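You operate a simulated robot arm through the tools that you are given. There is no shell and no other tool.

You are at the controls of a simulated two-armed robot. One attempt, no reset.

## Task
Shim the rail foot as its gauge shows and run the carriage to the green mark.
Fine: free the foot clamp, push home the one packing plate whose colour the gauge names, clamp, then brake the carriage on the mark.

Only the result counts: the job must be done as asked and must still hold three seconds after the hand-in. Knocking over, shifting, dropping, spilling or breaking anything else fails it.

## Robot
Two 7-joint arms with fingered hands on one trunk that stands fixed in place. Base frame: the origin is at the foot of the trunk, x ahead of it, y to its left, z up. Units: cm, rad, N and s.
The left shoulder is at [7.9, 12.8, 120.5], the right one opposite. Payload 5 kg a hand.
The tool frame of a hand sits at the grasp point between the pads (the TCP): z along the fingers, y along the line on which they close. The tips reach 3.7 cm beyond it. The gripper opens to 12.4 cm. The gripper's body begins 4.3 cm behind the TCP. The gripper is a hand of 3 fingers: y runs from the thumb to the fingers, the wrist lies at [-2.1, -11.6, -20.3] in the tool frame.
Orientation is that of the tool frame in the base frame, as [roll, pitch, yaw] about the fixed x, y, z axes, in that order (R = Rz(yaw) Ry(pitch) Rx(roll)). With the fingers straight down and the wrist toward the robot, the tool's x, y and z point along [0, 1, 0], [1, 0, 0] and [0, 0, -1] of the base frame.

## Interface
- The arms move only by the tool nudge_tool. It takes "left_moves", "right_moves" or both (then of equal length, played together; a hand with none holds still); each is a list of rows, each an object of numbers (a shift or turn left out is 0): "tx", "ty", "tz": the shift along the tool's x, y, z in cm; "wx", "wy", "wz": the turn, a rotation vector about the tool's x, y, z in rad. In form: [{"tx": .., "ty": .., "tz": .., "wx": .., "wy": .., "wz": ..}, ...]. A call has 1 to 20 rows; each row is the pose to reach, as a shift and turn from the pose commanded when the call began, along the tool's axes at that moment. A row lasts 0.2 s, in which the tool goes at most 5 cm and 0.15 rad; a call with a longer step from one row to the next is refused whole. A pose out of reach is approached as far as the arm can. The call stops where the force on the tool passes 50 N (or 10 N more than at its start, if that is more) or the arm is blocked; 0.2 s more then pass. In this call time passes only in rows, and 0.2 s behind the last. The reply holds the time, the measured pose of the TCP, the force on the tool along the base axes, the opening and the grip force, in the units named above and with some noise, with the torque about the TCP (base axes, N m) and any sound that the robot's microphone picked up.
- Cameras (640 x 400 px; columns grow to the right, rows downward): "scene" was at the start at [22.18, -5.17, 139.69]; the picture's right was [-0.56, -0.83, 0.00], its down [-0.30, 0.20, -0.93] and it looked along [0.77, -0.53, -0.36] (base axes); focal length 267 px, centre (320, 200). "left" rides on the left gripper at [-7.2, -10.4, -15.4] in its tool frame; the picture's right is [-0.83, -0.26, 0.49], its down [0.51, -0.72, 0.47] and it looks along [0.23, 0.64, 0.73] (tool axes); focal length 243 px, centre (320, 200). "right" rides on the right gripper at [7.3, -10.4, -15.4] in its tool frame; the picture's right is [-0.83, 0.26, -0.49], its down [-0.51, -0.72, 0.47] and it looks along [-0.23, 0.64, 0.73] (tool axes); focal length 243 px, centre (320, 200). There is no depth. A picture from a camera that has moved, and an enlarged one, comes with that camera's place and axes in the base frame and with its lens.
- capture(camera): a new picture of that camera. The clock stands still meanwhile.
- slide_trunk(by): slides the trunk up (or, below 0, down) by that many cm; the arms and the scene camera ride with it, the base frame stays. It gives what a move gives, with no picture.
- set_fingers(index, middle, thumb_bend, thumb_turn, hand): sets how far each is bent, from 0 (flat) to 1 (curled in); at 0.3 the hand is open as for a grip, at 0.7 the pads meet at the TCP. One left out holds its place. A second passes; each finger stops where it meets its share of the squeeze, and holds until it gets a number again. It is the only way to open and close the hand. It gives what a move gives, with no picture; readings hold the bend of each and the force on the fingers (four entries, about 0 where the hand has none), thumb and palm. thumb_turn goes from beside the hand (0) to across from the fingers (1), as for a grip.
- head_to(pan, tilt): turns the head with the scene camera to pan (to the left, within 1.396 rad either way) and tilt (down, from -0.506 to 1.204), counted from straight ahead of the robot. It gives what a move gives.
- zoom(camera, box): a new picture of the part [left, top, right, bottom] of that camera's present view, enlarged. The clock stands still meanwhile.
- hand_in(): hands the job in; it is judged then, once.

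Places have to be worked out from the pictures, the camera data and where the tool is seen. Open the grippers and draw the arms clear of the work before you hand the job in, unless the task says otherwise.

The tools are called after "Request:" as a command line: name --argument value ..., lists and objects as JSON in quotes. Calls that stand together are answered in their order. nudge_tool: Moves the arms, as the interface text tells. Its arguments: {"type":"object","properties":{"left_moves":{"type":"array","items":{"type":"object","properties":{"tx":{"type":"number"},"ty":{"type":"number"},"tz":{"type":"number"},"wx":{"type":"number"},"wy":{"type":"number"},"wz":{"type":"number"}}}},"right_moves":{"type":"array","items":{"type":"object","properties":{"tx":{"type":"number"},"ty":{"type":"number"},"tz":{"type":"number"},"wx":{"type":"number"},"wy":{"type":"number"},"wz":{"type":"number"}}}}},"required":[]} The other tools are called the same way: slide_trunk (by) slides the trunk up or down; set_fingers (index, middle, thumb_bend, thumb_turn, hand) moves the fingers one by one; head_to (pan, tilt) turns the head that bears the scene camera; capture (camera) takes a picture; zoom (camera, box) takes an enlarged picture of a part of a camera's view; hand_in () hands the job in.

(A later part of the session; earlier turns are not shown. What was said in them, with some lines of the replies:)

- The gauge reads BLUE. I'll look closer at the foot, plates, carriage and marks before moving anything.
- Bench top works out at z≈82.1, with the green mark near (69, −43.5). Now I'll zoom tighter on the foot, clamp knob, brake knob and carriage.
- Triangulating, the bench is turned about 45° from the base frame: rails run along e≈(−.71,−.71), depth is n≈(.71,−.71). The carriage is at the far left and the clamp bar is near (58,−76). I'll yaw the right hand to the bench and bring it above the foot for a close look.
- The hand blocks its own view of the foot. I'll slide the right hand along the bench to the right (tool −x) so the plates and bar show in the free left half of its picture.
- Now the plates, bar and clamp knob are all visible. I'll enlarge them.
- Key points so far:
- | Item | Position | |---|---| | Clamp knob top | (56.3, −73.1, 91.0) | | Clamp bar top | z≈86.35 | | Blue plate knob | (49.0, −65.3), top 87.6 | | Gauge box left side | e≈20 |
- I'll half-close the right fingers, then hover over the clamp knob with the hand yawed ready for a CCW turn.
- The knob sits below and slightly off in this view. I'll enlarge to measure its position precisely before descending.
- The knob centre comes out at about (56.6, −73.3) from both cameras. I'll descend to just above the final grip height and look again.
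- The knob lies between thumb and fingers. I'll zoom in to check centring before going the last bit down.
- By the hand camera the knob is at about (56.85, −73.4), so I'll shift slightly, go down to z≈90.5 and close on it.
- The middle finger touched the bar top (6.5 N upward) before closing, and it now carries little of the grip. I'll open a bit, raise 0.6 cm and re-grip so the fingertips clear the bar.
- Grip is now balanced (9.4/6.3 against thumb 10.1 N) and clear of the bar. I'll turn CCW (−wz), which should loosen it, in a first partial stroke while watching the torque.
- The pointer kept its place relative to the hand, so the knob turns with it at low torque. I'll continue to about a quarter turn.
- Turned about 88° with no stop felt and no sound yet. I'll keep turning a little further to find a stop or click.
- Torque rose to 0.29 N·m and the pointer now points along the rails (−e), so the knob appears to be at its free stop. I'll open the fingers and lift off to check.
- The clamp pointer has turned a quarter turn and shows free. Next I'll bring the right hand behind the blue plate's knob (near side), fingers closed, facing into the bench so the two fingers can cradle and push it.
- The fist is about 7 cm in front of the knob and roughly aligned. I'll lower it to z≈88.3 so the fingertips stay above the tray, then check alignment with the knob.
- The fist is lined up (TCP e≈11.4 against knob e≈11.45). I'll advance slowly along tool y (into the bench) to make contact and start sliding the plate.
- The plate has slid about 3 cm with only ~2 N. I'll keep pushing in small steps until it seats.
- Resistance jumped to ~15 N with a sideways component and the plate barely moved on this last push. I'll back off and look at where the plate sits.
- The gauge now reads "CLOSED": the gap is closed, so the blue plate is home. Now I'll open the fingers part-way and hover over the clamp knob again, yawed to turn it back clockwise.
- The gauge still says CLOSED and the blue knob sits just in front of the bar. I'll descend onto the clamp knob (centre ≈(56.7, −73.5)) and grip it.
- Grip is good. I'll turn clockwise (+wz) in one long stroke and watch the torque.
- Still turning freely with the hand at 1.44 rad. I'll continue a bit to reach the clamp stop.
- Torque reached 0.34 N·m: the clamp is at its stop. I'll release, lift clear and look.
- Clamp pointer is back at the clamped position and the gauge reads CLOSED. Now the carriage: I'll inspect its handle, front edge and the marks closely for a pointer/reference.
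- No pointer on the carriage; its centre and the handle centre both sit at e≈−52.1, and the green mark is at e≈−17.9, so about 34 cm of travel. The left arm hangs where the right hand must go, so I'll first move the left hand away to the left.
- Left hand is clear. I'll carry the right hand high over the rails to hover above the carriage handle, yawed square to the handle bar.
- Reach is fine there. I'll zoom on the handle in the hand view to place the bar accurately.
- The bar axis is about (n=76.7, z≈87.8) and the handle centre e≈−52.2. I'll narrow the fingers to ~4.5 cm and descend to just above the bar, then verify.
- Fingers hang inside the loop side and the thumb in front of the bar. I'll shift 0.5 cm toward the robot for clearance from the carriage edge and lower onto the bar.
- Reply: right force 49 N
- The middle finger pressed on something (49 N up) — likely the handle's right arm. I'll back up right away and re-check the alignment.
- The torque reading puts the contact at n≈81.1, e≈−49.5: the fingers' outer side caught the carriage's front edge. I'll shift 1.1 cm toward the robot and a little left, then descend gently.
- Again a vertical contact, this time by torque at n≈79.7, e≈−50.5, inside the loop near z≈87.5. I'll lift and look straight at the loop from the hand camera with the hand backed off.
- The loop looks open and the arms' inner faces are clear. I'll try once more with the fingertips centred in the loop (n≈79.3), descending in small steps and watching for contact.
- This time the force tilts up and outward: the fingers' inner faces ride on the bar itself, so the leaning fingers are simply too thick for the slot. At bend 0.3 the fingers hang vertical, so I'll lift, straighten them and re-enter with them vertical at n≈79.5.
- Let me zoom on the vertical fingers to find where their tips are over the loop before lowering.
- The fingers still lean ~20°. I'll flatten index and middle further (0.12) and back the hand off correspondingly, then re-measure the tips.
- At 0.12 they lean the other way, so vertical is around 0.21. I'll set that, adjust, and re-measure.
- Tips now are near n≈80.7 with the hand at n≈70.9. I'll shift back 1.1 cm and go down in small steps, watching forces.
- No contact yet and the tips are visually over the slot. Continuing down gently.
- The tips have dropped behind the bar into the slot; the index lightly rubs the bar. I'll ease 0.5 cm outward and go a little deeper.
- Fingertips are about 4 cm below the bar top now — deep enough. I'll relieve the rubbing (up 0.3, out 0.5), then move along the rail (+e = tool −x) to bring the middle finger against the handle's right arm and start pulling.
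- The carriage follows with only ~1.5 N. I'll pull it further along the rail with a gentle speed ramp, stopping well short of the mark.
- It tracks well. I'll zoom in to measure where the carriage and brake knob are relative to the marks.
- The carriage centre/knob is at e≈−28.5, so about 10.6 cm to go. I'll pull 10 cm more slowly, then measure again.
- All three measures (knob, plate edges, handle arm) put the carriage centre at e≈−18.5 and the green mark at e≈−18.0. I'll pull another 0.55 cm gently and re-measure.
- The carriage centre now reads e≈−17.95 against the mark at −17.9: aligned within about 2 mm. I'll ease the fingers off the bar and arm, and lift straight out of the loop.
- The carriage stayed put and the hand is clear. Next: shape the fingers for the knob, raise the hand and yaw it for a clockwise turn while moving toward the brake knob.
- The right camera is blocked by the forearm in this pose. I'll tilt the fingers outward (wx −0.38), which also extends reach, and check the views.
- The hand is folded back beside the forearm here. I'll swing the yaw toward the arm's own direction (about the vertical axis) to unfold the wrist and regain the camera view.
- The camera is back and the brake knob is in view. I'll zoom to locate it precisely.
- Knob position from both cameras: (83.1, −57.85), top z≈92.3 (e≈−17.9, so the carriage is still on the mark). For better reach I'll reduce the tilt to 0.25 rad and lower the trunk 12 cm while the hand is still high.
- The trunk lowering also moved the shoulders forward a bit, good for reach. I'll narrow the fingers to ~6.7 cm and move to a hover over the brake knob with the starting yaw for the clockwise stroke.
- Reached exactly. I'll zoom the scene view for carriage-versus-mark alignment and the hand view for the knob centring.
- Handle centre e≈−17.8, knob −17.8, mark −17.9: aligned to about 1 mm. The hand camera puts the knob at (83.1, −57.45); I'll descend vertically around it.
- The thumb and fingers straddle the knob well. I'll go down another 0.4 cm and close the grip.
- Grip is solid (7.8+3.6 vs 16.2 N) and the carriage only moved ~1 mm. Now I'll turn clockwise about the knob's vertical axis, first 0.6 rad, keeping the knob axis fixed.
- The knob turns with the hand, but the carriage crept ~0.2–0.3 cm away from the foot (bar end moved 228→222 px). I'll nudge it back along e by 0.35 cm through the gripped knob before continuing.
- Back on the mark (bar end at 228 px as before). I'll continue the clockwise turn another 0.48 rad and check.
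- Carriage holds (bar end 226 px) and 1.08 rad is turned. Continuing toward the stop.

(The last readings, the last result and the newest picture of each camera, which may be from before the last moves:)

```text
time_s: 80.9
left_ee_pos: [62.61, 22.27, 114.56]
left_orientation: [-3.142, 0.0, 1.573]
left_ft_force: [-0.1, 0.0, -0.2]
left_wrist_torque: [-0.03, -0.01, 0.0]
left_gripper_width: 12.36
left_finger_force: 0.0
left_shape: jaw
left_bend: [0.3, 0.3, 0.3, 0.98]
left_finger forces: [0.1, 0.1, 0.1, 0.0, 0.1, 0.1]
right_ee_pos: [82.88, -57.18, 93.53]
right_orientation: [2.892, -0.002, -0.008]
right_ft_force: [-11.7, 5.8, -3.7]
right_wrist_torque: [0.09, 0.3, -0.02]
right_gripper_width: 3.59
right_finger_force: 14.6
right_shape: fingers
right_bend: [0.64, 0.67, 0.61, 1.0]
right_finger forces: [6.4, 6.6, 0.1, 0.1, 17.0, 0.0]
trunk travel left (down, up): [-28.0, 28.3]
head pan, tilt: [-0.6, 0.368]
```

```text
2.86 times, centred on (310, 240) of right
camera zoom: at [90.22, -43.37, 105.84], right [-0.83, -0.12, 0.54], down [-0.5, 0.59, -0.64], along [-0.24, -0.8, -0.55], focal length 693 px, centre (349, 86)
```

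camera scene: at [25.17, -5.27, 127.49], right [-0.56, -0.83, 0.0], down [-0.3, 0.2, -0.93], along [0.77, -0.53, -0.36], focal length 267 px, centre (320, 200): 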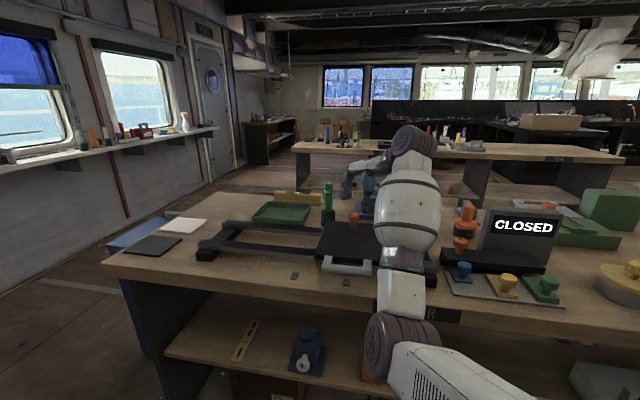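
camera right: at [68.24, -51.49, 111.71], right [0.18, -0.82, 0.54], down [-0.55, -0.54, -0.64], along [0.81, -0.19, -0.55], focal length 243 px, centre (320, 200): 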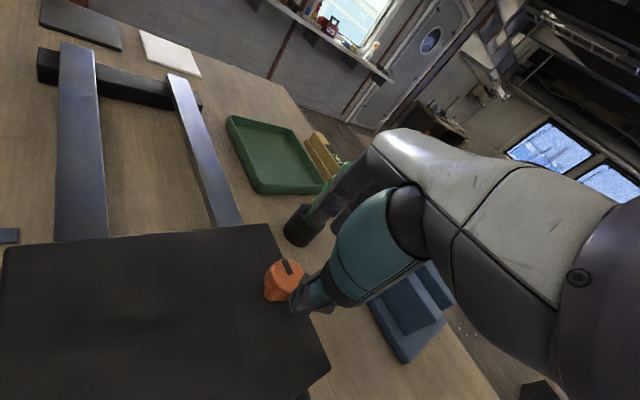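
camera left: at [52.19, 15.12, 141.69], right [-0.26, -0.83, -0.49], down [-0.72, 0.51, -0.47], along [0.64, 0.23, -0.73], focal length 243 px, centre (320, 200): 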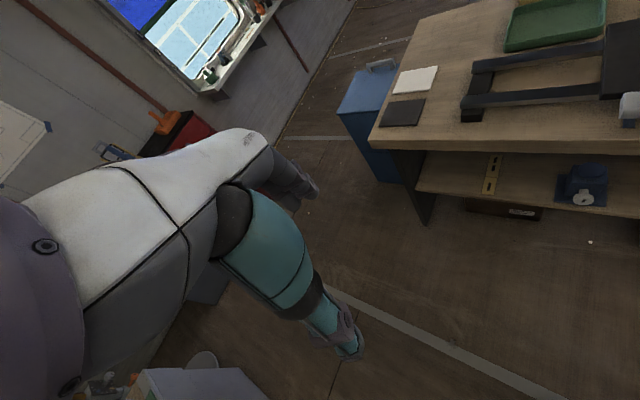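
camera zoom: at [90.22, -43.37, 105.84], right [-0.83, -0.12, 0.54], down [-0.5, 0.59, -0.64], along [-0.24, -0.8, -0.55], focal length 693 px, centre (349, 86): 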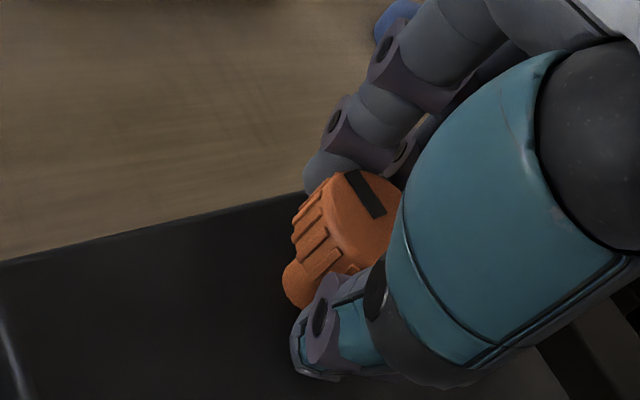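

The arm reached all the way; carriage still on the mark (right bar end at 427 px as at alignment). I'll turn a bit more to feel the brake's end stop.

Request:
nudge_tool --right_moves '[{"tx": 0.054, "ty": 0.003, "tz": 0.001, "wy": -0.0247, "wz": 0.0969}, {"tx": 0.108, "ty": 0.01, "tz": 0.003, "wy": -0.0494, "wz": 0.1938}, {"tx": 0.16, "ty": 0.023, "tz": 0.006, "wy": -0.0741, "wz": 0.2907}]'

Request:
zoom --camera "scene" --box '[290, 200, 400, 300]'

Request:
zoom --camera "right" --box '[250, 170, 370, 310]'

```text
time_s: 81.7
left_ee_pos: [62.69, 22.19, 114.5]
left_orientation: [-3.141, -0.001, 1.57]
left_ft_force: [0.2, -0.4, -0.8]
left_wrist_torque: [0.03, 0.0, 0.02]
left_gripper_width: 12.37
left_finger_force: 0.1
left_shape: jaw
left_bend: [0.3, 0.3, 0.3, 0.98]
left_finger forces: [0.0, 0.0, 0.1, 0.1, 0.1, 0.1]
right_ee_pos: [83.09, -57.16, 93.4]
right_orientation: [2.892, -0.002, -0.307]
right_ft_force: [-2.9, 0.3, -2.1]
right_wrist_torque: [-0.14, 0.12, 0.23]
right_gripper_width: 3.55
right_finger_force: 14.1
right_shape: fingers
right_bend: [0.65, 0.66, 0.61, 1.0]
right_finger forces: [8.2, 6.0, 0.1, 0.0, 13.9, 0.0]
trunk travel left (down, up): [-28.0, 28.3]
head pan, tilt: [-0.6, 0.368]
```

```text
4.00 times, centred on (345, 250) of scene
camera zoom: at [25.17, -5.18, 127.5], right [-0.56, -0.83, 0.0], down [-0.3, 0.2, -0.93], along [0.77, -0.53, -0.36], focal length 1069 px, centre (220, 0)
```

zoom: 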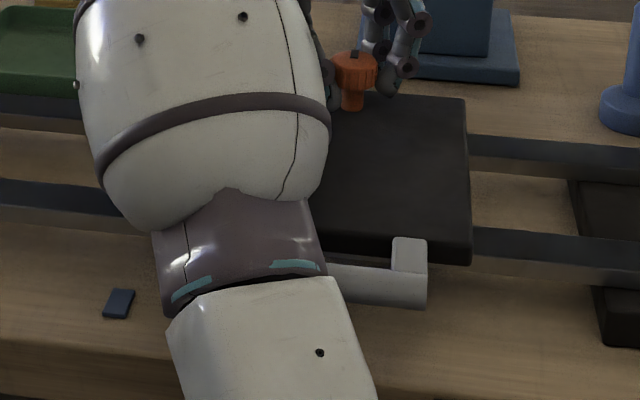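

```text
2.86 times, centred on (310, 240) of right
camera zoom: at [94.22, -46.18, 105.8], right [-0.83, 0.13, 0.54], down [-0.3, 0.71, -0.64], along [-0.46, -0.69, -0.55], focal length 693 px, centre (349, 86)
```

zoom: 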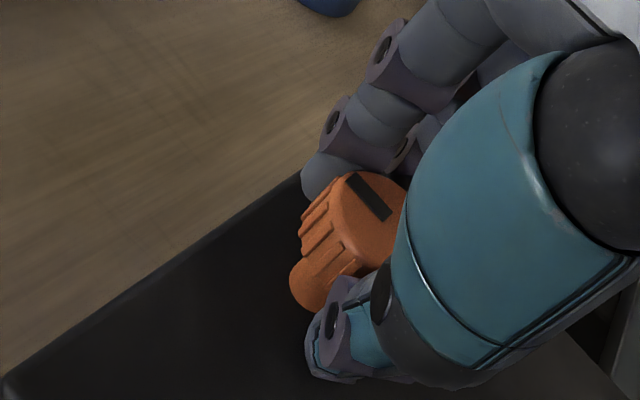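

Torque rose to 0.23 N·m and the pointer now faces away (braked position), with the carriage unmoved. I'll release mostly with the fingers (the thumb is close to the carriage top) and lift straight up.

Request:
set_fingers --hand "right" --index 0.48 --middle 0.48 --thumb_bend 0.57

Request:
nudge_tool --right_moves '[{"ty": 0.25, "tz": -0.97}, {"ty": 0.62, "tz": -2.42}, {"ty": 1.24, "tz": -4.85}, {"ty": 2.1, "tz": -8.2}]'

Request:
zoom --camera "scene" --box '[290, 200, 400, 300]'

Request:
capture --camera "right"

```text
time_s: 82.7
left_ee_pos: [62.54, 22.32, 114.53]
left_orientation: [-3.142, 0.001, 1.572]
left_ft_force: [-0.3, 0.2, 0.2]
left_wrist_torque: [0.03, 0.04, 0.0]
left_gripper_width: 12.35
left_finger_force: 0.0
left_shape: jaw
left_bend: [0.3, 0.3, 0.3, 0.98]
left_finger forces: [0.1, 0.1, 0.1, 0.1, 0.1, 0.0]
right_ee_pos: [83.08, -57.08, 93.42]
right_orientation: [2.892, -0.003, -0.31]
right_ft_force: [1.1, 1.9, 9.1]
right_wrist_torque: [0.32, -0.17, -0.01]
right_gripper_width: 6.11
right_finger_force: 4.7
right_shape: fingers
right_bend: [0.48, 0.48, 0.56, 1.0]
right_finger forces: [0.1, 0.0, 0.0, 0.0, 9.4, 0.1]
trunk travel left (down, up): [-28.0, 28.3]
head pan, tilt: [-0.6, 0.368]
```

```text
time_s: 83.7
left_ee_pos: [62.67, 22.29, 114.57]
left_orientation: [-3.141, 0.001, 1.571]
left_ft_force: [0.8, 0.4, 0.3]
left_wrist_torque: [-0.03, -0.02, 0.01]
left_gripper_width: 12.38
left_finger_force: 0.0
left_shape: jaw
left_bend: [0.3, 0.3, 0.3, 0.98]
left_finger forces: [0.0, 0.0, 0.1, 0.1, 0.0, 0.0]
right_ee_pos: [82.85, -56.97, 101.93]
right_orientation: [2.892, 0.0, -0.309]
right_ft_force: [1.1, 0.5, 0.0]
right_wrist_torque: [0.04, 0.0, -0.02]
right_gripper_width: 6.16
right_finger_force: 0.1
right_shape: fingers
right_bend: [0.48, 0.48, 0.56, 1.0]
right_finger forces: [0.1, 0.1, 0.1, 0.0, 0.1, 0.0]
trunk travel left (down, up): [-28.0, 28.3]
head pan, tilt: [-0.6, 0.368]
```

```text
4.00 times, centred on (345, 250) of scene
camera zoom: at [25.06, -5.11, 127.53], right [-0.56, -0.83, 0.0], down [-0.3, 0.2, -0.93], along [0.77, -0.53, -0.36], focal length 1069 px, centre (220, 0)
```

zoom: 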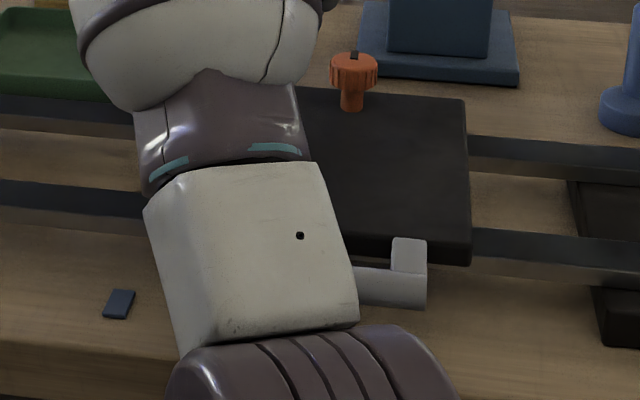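

```text
taken
camera right: at [94.0, -46.04, 114.35], right [-0.83, 0.13, 0.54], down [-0.31, 0.71, -0.64], along [-0.46, -0.69, -0.55], focal length 243 px, centre (320, 200)
```

right: 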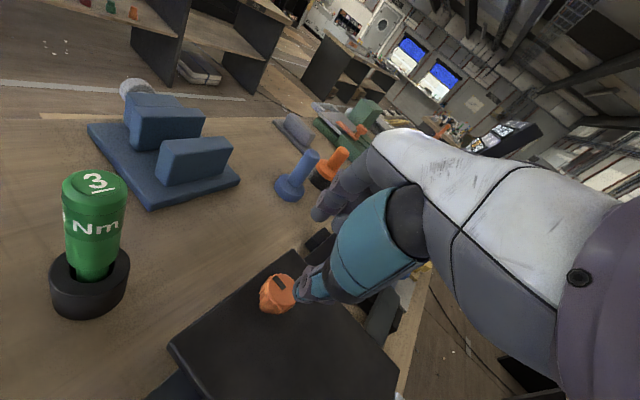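

Brake pointer shows braked and the carriage has not moved (bar end still at 427 px). I'll raise the right hand well clear first.

Request:
nudge_tool --right_moves '[{"ty": 1.0, "tz": -3.9}, {"ty": 2.0, "tz": -7.8}, {"ty": 3.0, "tz": -11.7}]'

Request:
nudge_tool --right_moves '[{"tx": -3.2, "ty": -0.22, "tz": -0.06, "wy": 0.0331, "wz": -0.1298}, {"tx": -6.4, "ty": -0.45, "tz": -0.11, "wy": 0.0662, "wz": -0.2596}, {"tx": -9.7, "ty": -0.67, "tz": -0.17, "wy": 0.0993, "wz": -0.3894}, {"tx": -12.9, "ty": -0.9, "tz": -0.23, "wy": 0.1324, "wz": -0.5192}, {"tx": -16.1, "ty": -1.12, "tz": -0.29, "wy": 0.1655, "wz": -0.649}, {"tx": -19.3, "ty": -1.34, "tz": -0.34, "wy": 0.1986, "wz": -0.7788}, {"tx": -22.5, "ty": -1.57, "tz": -0.4, "wy": 0.2317, "wz": -0.9086}, {"tx": -25.8, "ty": -1.79, "tz": -0.46, "wy": 0.2648, "wz": -1.0384}, {"tx": -29.0, "ty": -2.02, "tz": -0.51, "wy": 0.2979, "wz": -1.1682}, {"tx": -32.2, "ty": -2.24, "tz": -0.57, "wy": 0.331, "wz": -1.298}]'

Request:
capture --camera "scene"

```text
time_s: 84.5
left_ee_pos: [62.51, 22.18, 114.58]
left_orientation: [3.14, -0.001, 1.57]
left_ft_force: [0.2, -0.1, 0.4]
left_wrist_torque: [0.03, -0.02, 0.02]
left_gripper_width: 12.34
left_finger_force: 0.0
left_shape: jaw
left_bend: [0.3, 0.3, 0.3, 0.98]
left_finger forces: [0.1, 0.0, 0.0, 0.0, 0.0, 0.0]
right_ee_pos: [83.09, -57.1, 113.99]
right_orientation: [2.892, -0.001, -0.306]
right_ft_force: [0.6, -0.2, 0.6]
right_wrist_torque: [0.0, 0.0, 0.0]
right_gripper_width: 6.13
right_finger_force: 0.1
right_shape: fingers
right_bend: [0.48, 0.48, 0.56, 1.0]
right_finger forces: [0.0, 0.0, 0.1, 0.0, 0.0, 0.0]
trunk travel left (down, up): [-28.0, 28.3]
head pan, tilt: [-0.6, 0.368]
```

```text
time_s: 86.7
left_ee_pos: [62.46, 22.34, 114.5]
left_orientation: [3.138, 0.003, 1.572]
left_ft_force: [0.0, 0.7, 0.5]
left_wrist_torque: [0.0, -0.04, 0.01]
left_gripper_width: 12.38
left_finger_force: 0.0
left_shape: jaw
left_bend: [0.3, 0.3, 0.3, 0.98]
left_finger forces: [0.1, 0.0, 0.0, 0.0, 0.0, 0.0]
right_ee_pos: [52.78, -45.07, 114.18]
right_orientation: [2.889, -0.001, 1.034]
right_ft_force: [-0.5, 0.4, 0.0]
right_wrist_torque: [-0.03, -0.04, 0.01]
right_gripper_width: 6.16
right_finger_force: 0.0
right_shape: fingers
right_bend: [0.48, 0.48, 0.56, 1.0]
right_finger forces: [0.0, 0.1, 0.0, 0.0, 0.1, 0.0]
trunk travel left (down, up): [-28.0, 28.3]
head pan, tilt: [-0.6, 0.368]
```

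```text
taken
camera scene: at [24.98, -5.05, 127.55], right [-0.56, -0.83, 0.0], down [-0.3, 0.2, -0.93], along [0.77, -0.53, -0.36], focal length 267 px, centre (320, 200)
```

scene: 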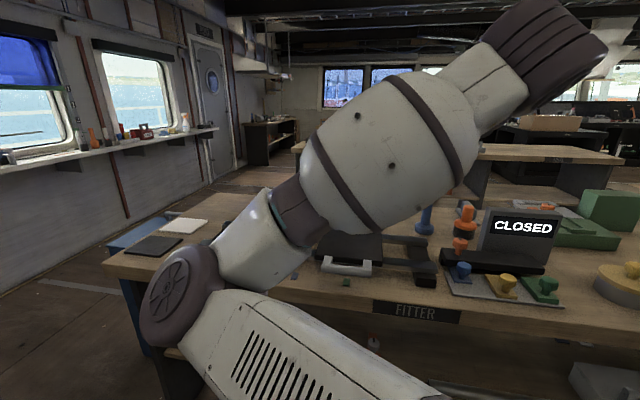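

Right hand is back from the work. I'll raise the trunk again, opening the fingers, and move the hand further aside so I can inspect the final state.

Request:
slide_trunk --by 12

Request:
set_fingers --hand "right" --index 0.3 --middle 0.3 --thumb_bend 0.3

Request:
nudge_tool --right_moves '[{"tx": -4.0, "ty": -2.0}, {"tx": -8.0, "ty": -4.0}, {"tx": -12.0, "ty": -6.0}, {"tx": -16.0, "ty": -8.0}]'

Request:
capture --camera "scene"

```text
time_s: 88.2
left_ee_pos: [62.69, 22.14, 126.53]
left_orientation: [-3.139, 0.0, 1.571]
left_ft_force: [0.1, 0.3, -0.6]
left_wrist_torque: [0.03, 0.0, -0.03]
left_gripper_width: 12.36
left_finger_force: 0.1
left_shape: jaw
left_bend: [0.3, 0.3, 0.3, 0.98]
left_finger forces: [0.0, 0.0, 0.1, 0.0, 0.0, 0.1]
right_ee_pos: [53.09, -45.18, 125.88]
right_orientation: [2.892, 0.001, 1.03]
right_ft_force: [-0.9, 0.9, 0.4]
right_wrist_torque: [-0.01, 0.0, -0.02]
right_gripper_width: 6.18
right_finger_force: 0.0
right_shape: fingers
right_bend: [0.48, 0.48, 0.56, 1.0]
right_finger forces: [0.0, 0.0, 0.0, 0.0, 0.0, 0.1]
trunk travel left (down, up): [-40.0, 16.3]
head pan, tilt: [-0.6, 0.368]
```

```text
time_s: 89.2
left_ee_pos: [62.66, 22.33, 126.42]
left_orientation: [3.139, 0.004, 1.569]
left_ft_force: [0.6, 1.7, -0.4]
left_wrist_torque: [0.03, 0.01, 0.01]
left_gripper_width: 12.38
left_finger_force: 0.1
left_shape: jaw
left_bend: [0.3, 0.3, 0.3, 0.98]
left_finger forces: [0.0, 0.1, 0.0, 0.1, 0.0, 0.0]
right_ee_pos: [53.04, -45.16, 126.04]
right_orientation: [2.89, 0.0, 1.031]
right_ft_force: [0.2, -0.4, 0.4]
right_wrist_torque: [0.0, 0.01, 0.02]
right_gripper_width: 12.85
right_finger_force: 0.0
right_shape: fingers
right_bend: [0.3, 0.3, 0.3, 0.98]
right_finger forces: [0.0, 0.1, 0.1, 0.0, 0.0, 0.0]
trunk travel left (down, up): [-40.0, 16.3]
head pan, tilt: [-0.6, 0.368]
```

```text
time_s: 90.2
left_ee_pos: [62.47, 22.1, 126.73]
left_orientation: [3.14, 0.0, 1.57]
left_ft_force: [-0.1, -0.6, 0.0]
left_wrist_torque: [0.03, -0.02, 0.04]
left_gripper_width: 12.39
left_finger_force: 0.1
left_shape: jaw
left_bend: [0.3, 0.3, 0.3, 0.98]
left_finger forces: [0.0, 0.0, 0.1, 0.0, 0.0, 0.1]
right_ee_pos: [37.73, -55.02, 123.97]
right_orientation: [2.891, -0.003, 1.033]
right_ft_force: [0.0, -1.0, -0.9]
right_wrist_torque: [0.02, -0.06, 0.03]
right_gripper_width: 12.84
right_finger_force: 0.1
right_shape: fingers
right_bend: [0.3, 0.3, 0.3, 0.98]
right_finger forces: [0.1, 0.0, 0.0, 0.0, 0.0, 0.0]
trunk travel left (down, up): [-40.0, 16.3]
head pan, tilt: [-0.6, 0.368]
```

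```text
taken
camera scene: at [21.96, -5.39, 139.72], right [-0.56, -0.83, 0.0], down [-0.3, 0.2, -0.93], along [0.77, -0.53, -0.36], focal length 267 px, centre (320, 200)
```

scene: 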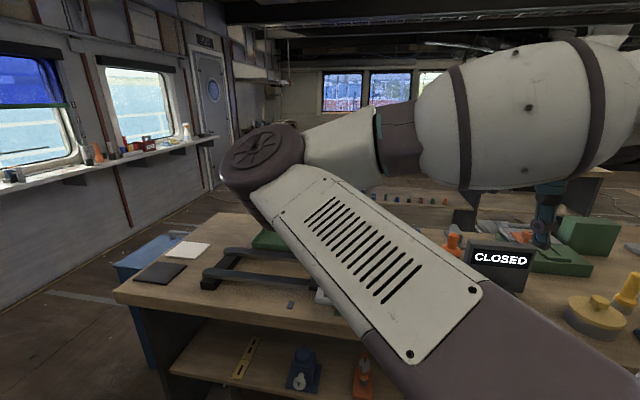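

The right elbow blocks the scene view, so I'll look from the hand cameras.

Request:
capture --camera "right"

Request:
capture --camera "left"

```text
taken
camera right: at [29.58, -41.88, 136.19], right [-0.31, -0.78, 0.54], down [-0.76, -0.14, -0.64], along [0.57, -0.61, -0.55], focal length 243 px, centre (320, 200)
```

right: 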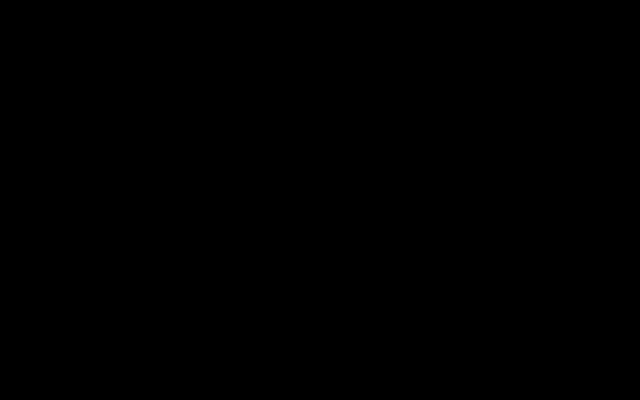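

```text
taken
camera left: at [51.9, 14.83, 142.15], right [-0.26, -0.83, -0.49], down [-0.72, 0.51, -0.47], along [0.64, 0.23, -0.73], focal length 243 px, centre (320, 200)
```

left: 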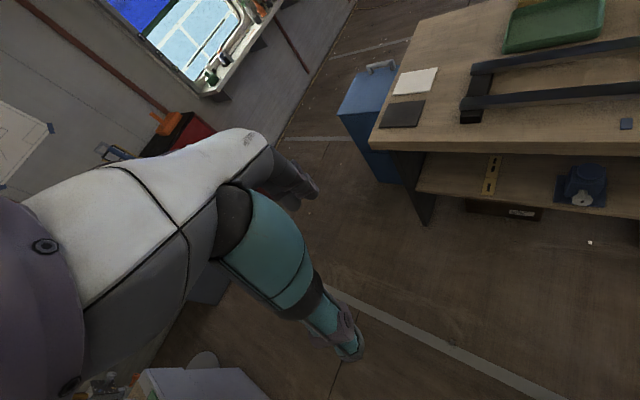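

I'll swing the right hand further out to the right and yaw it outward, high above everything, to clear the view.

Request:
nudge_tool --right_moves '[{"tx": -3.57, "ty": 2.52, "tz": 0.64, "wy": -0.03, "wz": 0.116}, {"tx": -7.15, "ty": 5.04, "tz": 1.28, "wy": -0.059, "wz": 0.232}, {"tx": -10.72, "ty": 7.56, "tz": 1.92, "wy": -0.089, "wz": 0.349}, {"tx": -14.3, "ty": 10.1, "tz": 2.56, "wy": -0.118, "wz": 0.465}, {"tx": -17.87, "ty": 12.6, "tz": 3.2, "wy": -0.148, "wz": 0.581}]'

Request:
capture --camera "scene"

Request:
capture --camera "right"

```text
time_s: 91.4
left_ee_pos: [62.66, 22.05, 126.66]
left_orientation: [-3.142, -0.002, 1.57]
left_ft_force: [0.4, 0.5, 0.5]
left_wrist_torque: [0.02, 0.01, -0.02]
left_gripper_width: 12.39
left_finger_force: 0.0
left_shape: jaw
left_bend: [0.3, 0.3, 0.3, 0.98]
left_finger forces: [0.0, 0.1, 0.1, 0.1, 0.0, 0.0]
right_ee_pos: [40.13, -77.16, 124.03]
right_orientation: [2.892, -0.001, 0.429]
right_ft_force: [0.3, -0.1, 0.1]
right_wrist_torque: [0.03, -0.01, 0.02]
right_gripper_width: 12.83
right_finger_force: 0.0
right_shape: fingers
right_bend: [0.3, 0.3, 0.3, 0.98]
right_finger forces: [0.0, 0.0, 0.0, 0.0, 0.0, 0.1]
trunk travel left (down, up): [-40.0, 16.3]
head pan, tilt: [-0.6, 0.368]
```

```text
taken
camera scene: at [22.19, -5.33, 139.68], right [-0.56, -0.83, 0.0], down [-0.3, 0.2, -0.93], along [0.77, -0.53, -0.36], focal length 267 px, centre (320, 200)
```

scene: 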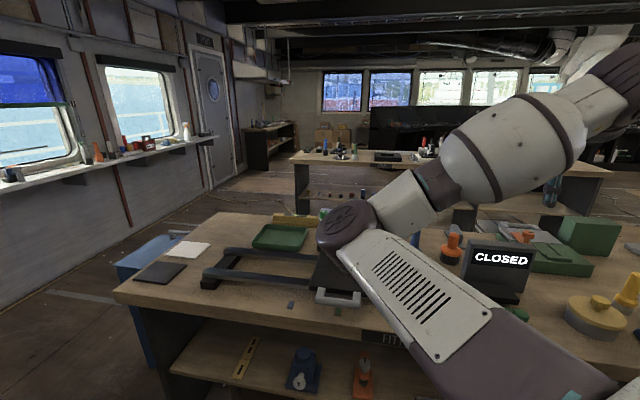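

```text
taken
camera right: at [40.96, -61.57, 136.45], right [-0.7, -0.47, 0.54], down [-0.7, 0.32, -0.64], along [0.12, -0.82, -0.55], focal length 243 px, centre (320, 200)
```

right: 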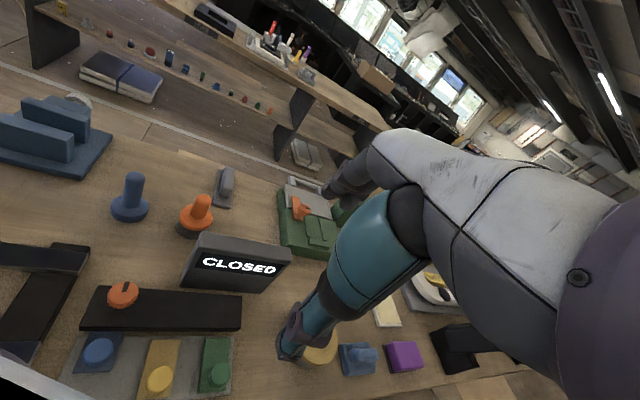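

Good views now. I'll zoom on the clamp/plate from the hand camera and on the carriage/mark from the scene camera for a final check.

Request:
zoom --camera "right" --box '[60, 220, 300, 400]'

Request:
zoom --camera "scene" --box '[280, 230, 390, 330]'

```text
2.22 times, centred on (180, 310) of right
camera zoom: at [40.96, -61.57, 136.45], right [-0.7, -0.47, 0.54], down [-0.7, 0.32, -0.64], along [0.12, -0.82, -0.55], focal length 539 px, centre (631, -44)
```

zoom: 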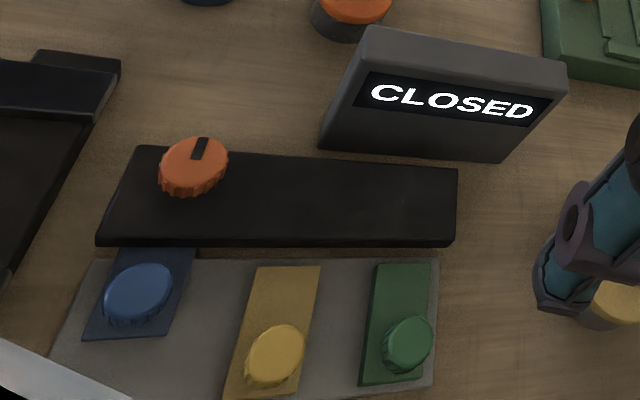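

```text
4.00 times, centred on (335, 280) of scene
camera zoom: at [22.19, -5.33, 139.68], right [-0.56, -0.83, 0.0], down [-0.3, 0.2, -0.93], along [0.77, -0.53, -0.36], focal length 1069 px, centre (260, -120)
```

zoom: 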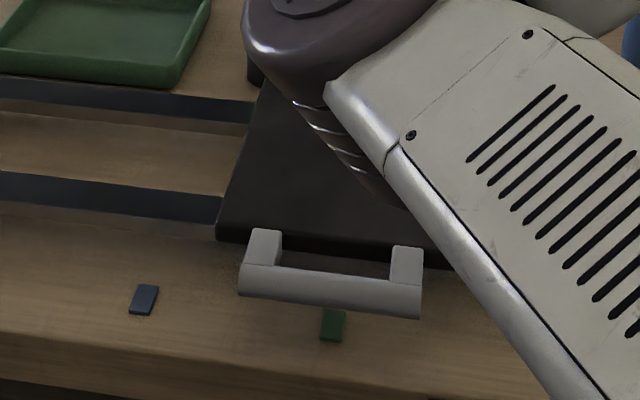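

Everything checks out, so I'm handing in:

- **Gauge:** it reads CLOSED, with only the blue plate pushed in.
- **Clamp:** its pointer is back at the clamped position.
- **Carriage:** its centre is at e≈−17.86 against the green mark at −17.84, with the brake set.
- **Hands:** both are open and clear of the work.

Request:
hand_in

```text
The job is handed in.
```

I shimmed the rail foot, ran the carriage to the green mark and braked it there, and the job is handed in; I don't have the verdict yet.

- **Shim:** the gauge named BLUE. I freed the foot clamp, pushed only the blue plate in until it stopped, and turned the clamp back to its stop. The gauge has read CLOSED since the plate went home.
- **Carriage:** I pulled it along the rail by its handle until its centre was within about 1 mm of the green mark. I then turned the brake knob to its stop. My last check showed the carriage still on the mark, but I did not push it to test the brake.
- **Contact:** while getting hold of the carriage handle, the right hand hit the carriage three times. The hardest was just under 50 N. I saw no sign that anything moved or was damaged.

At hand-in both grippers were open and both arms were clear of the bench.
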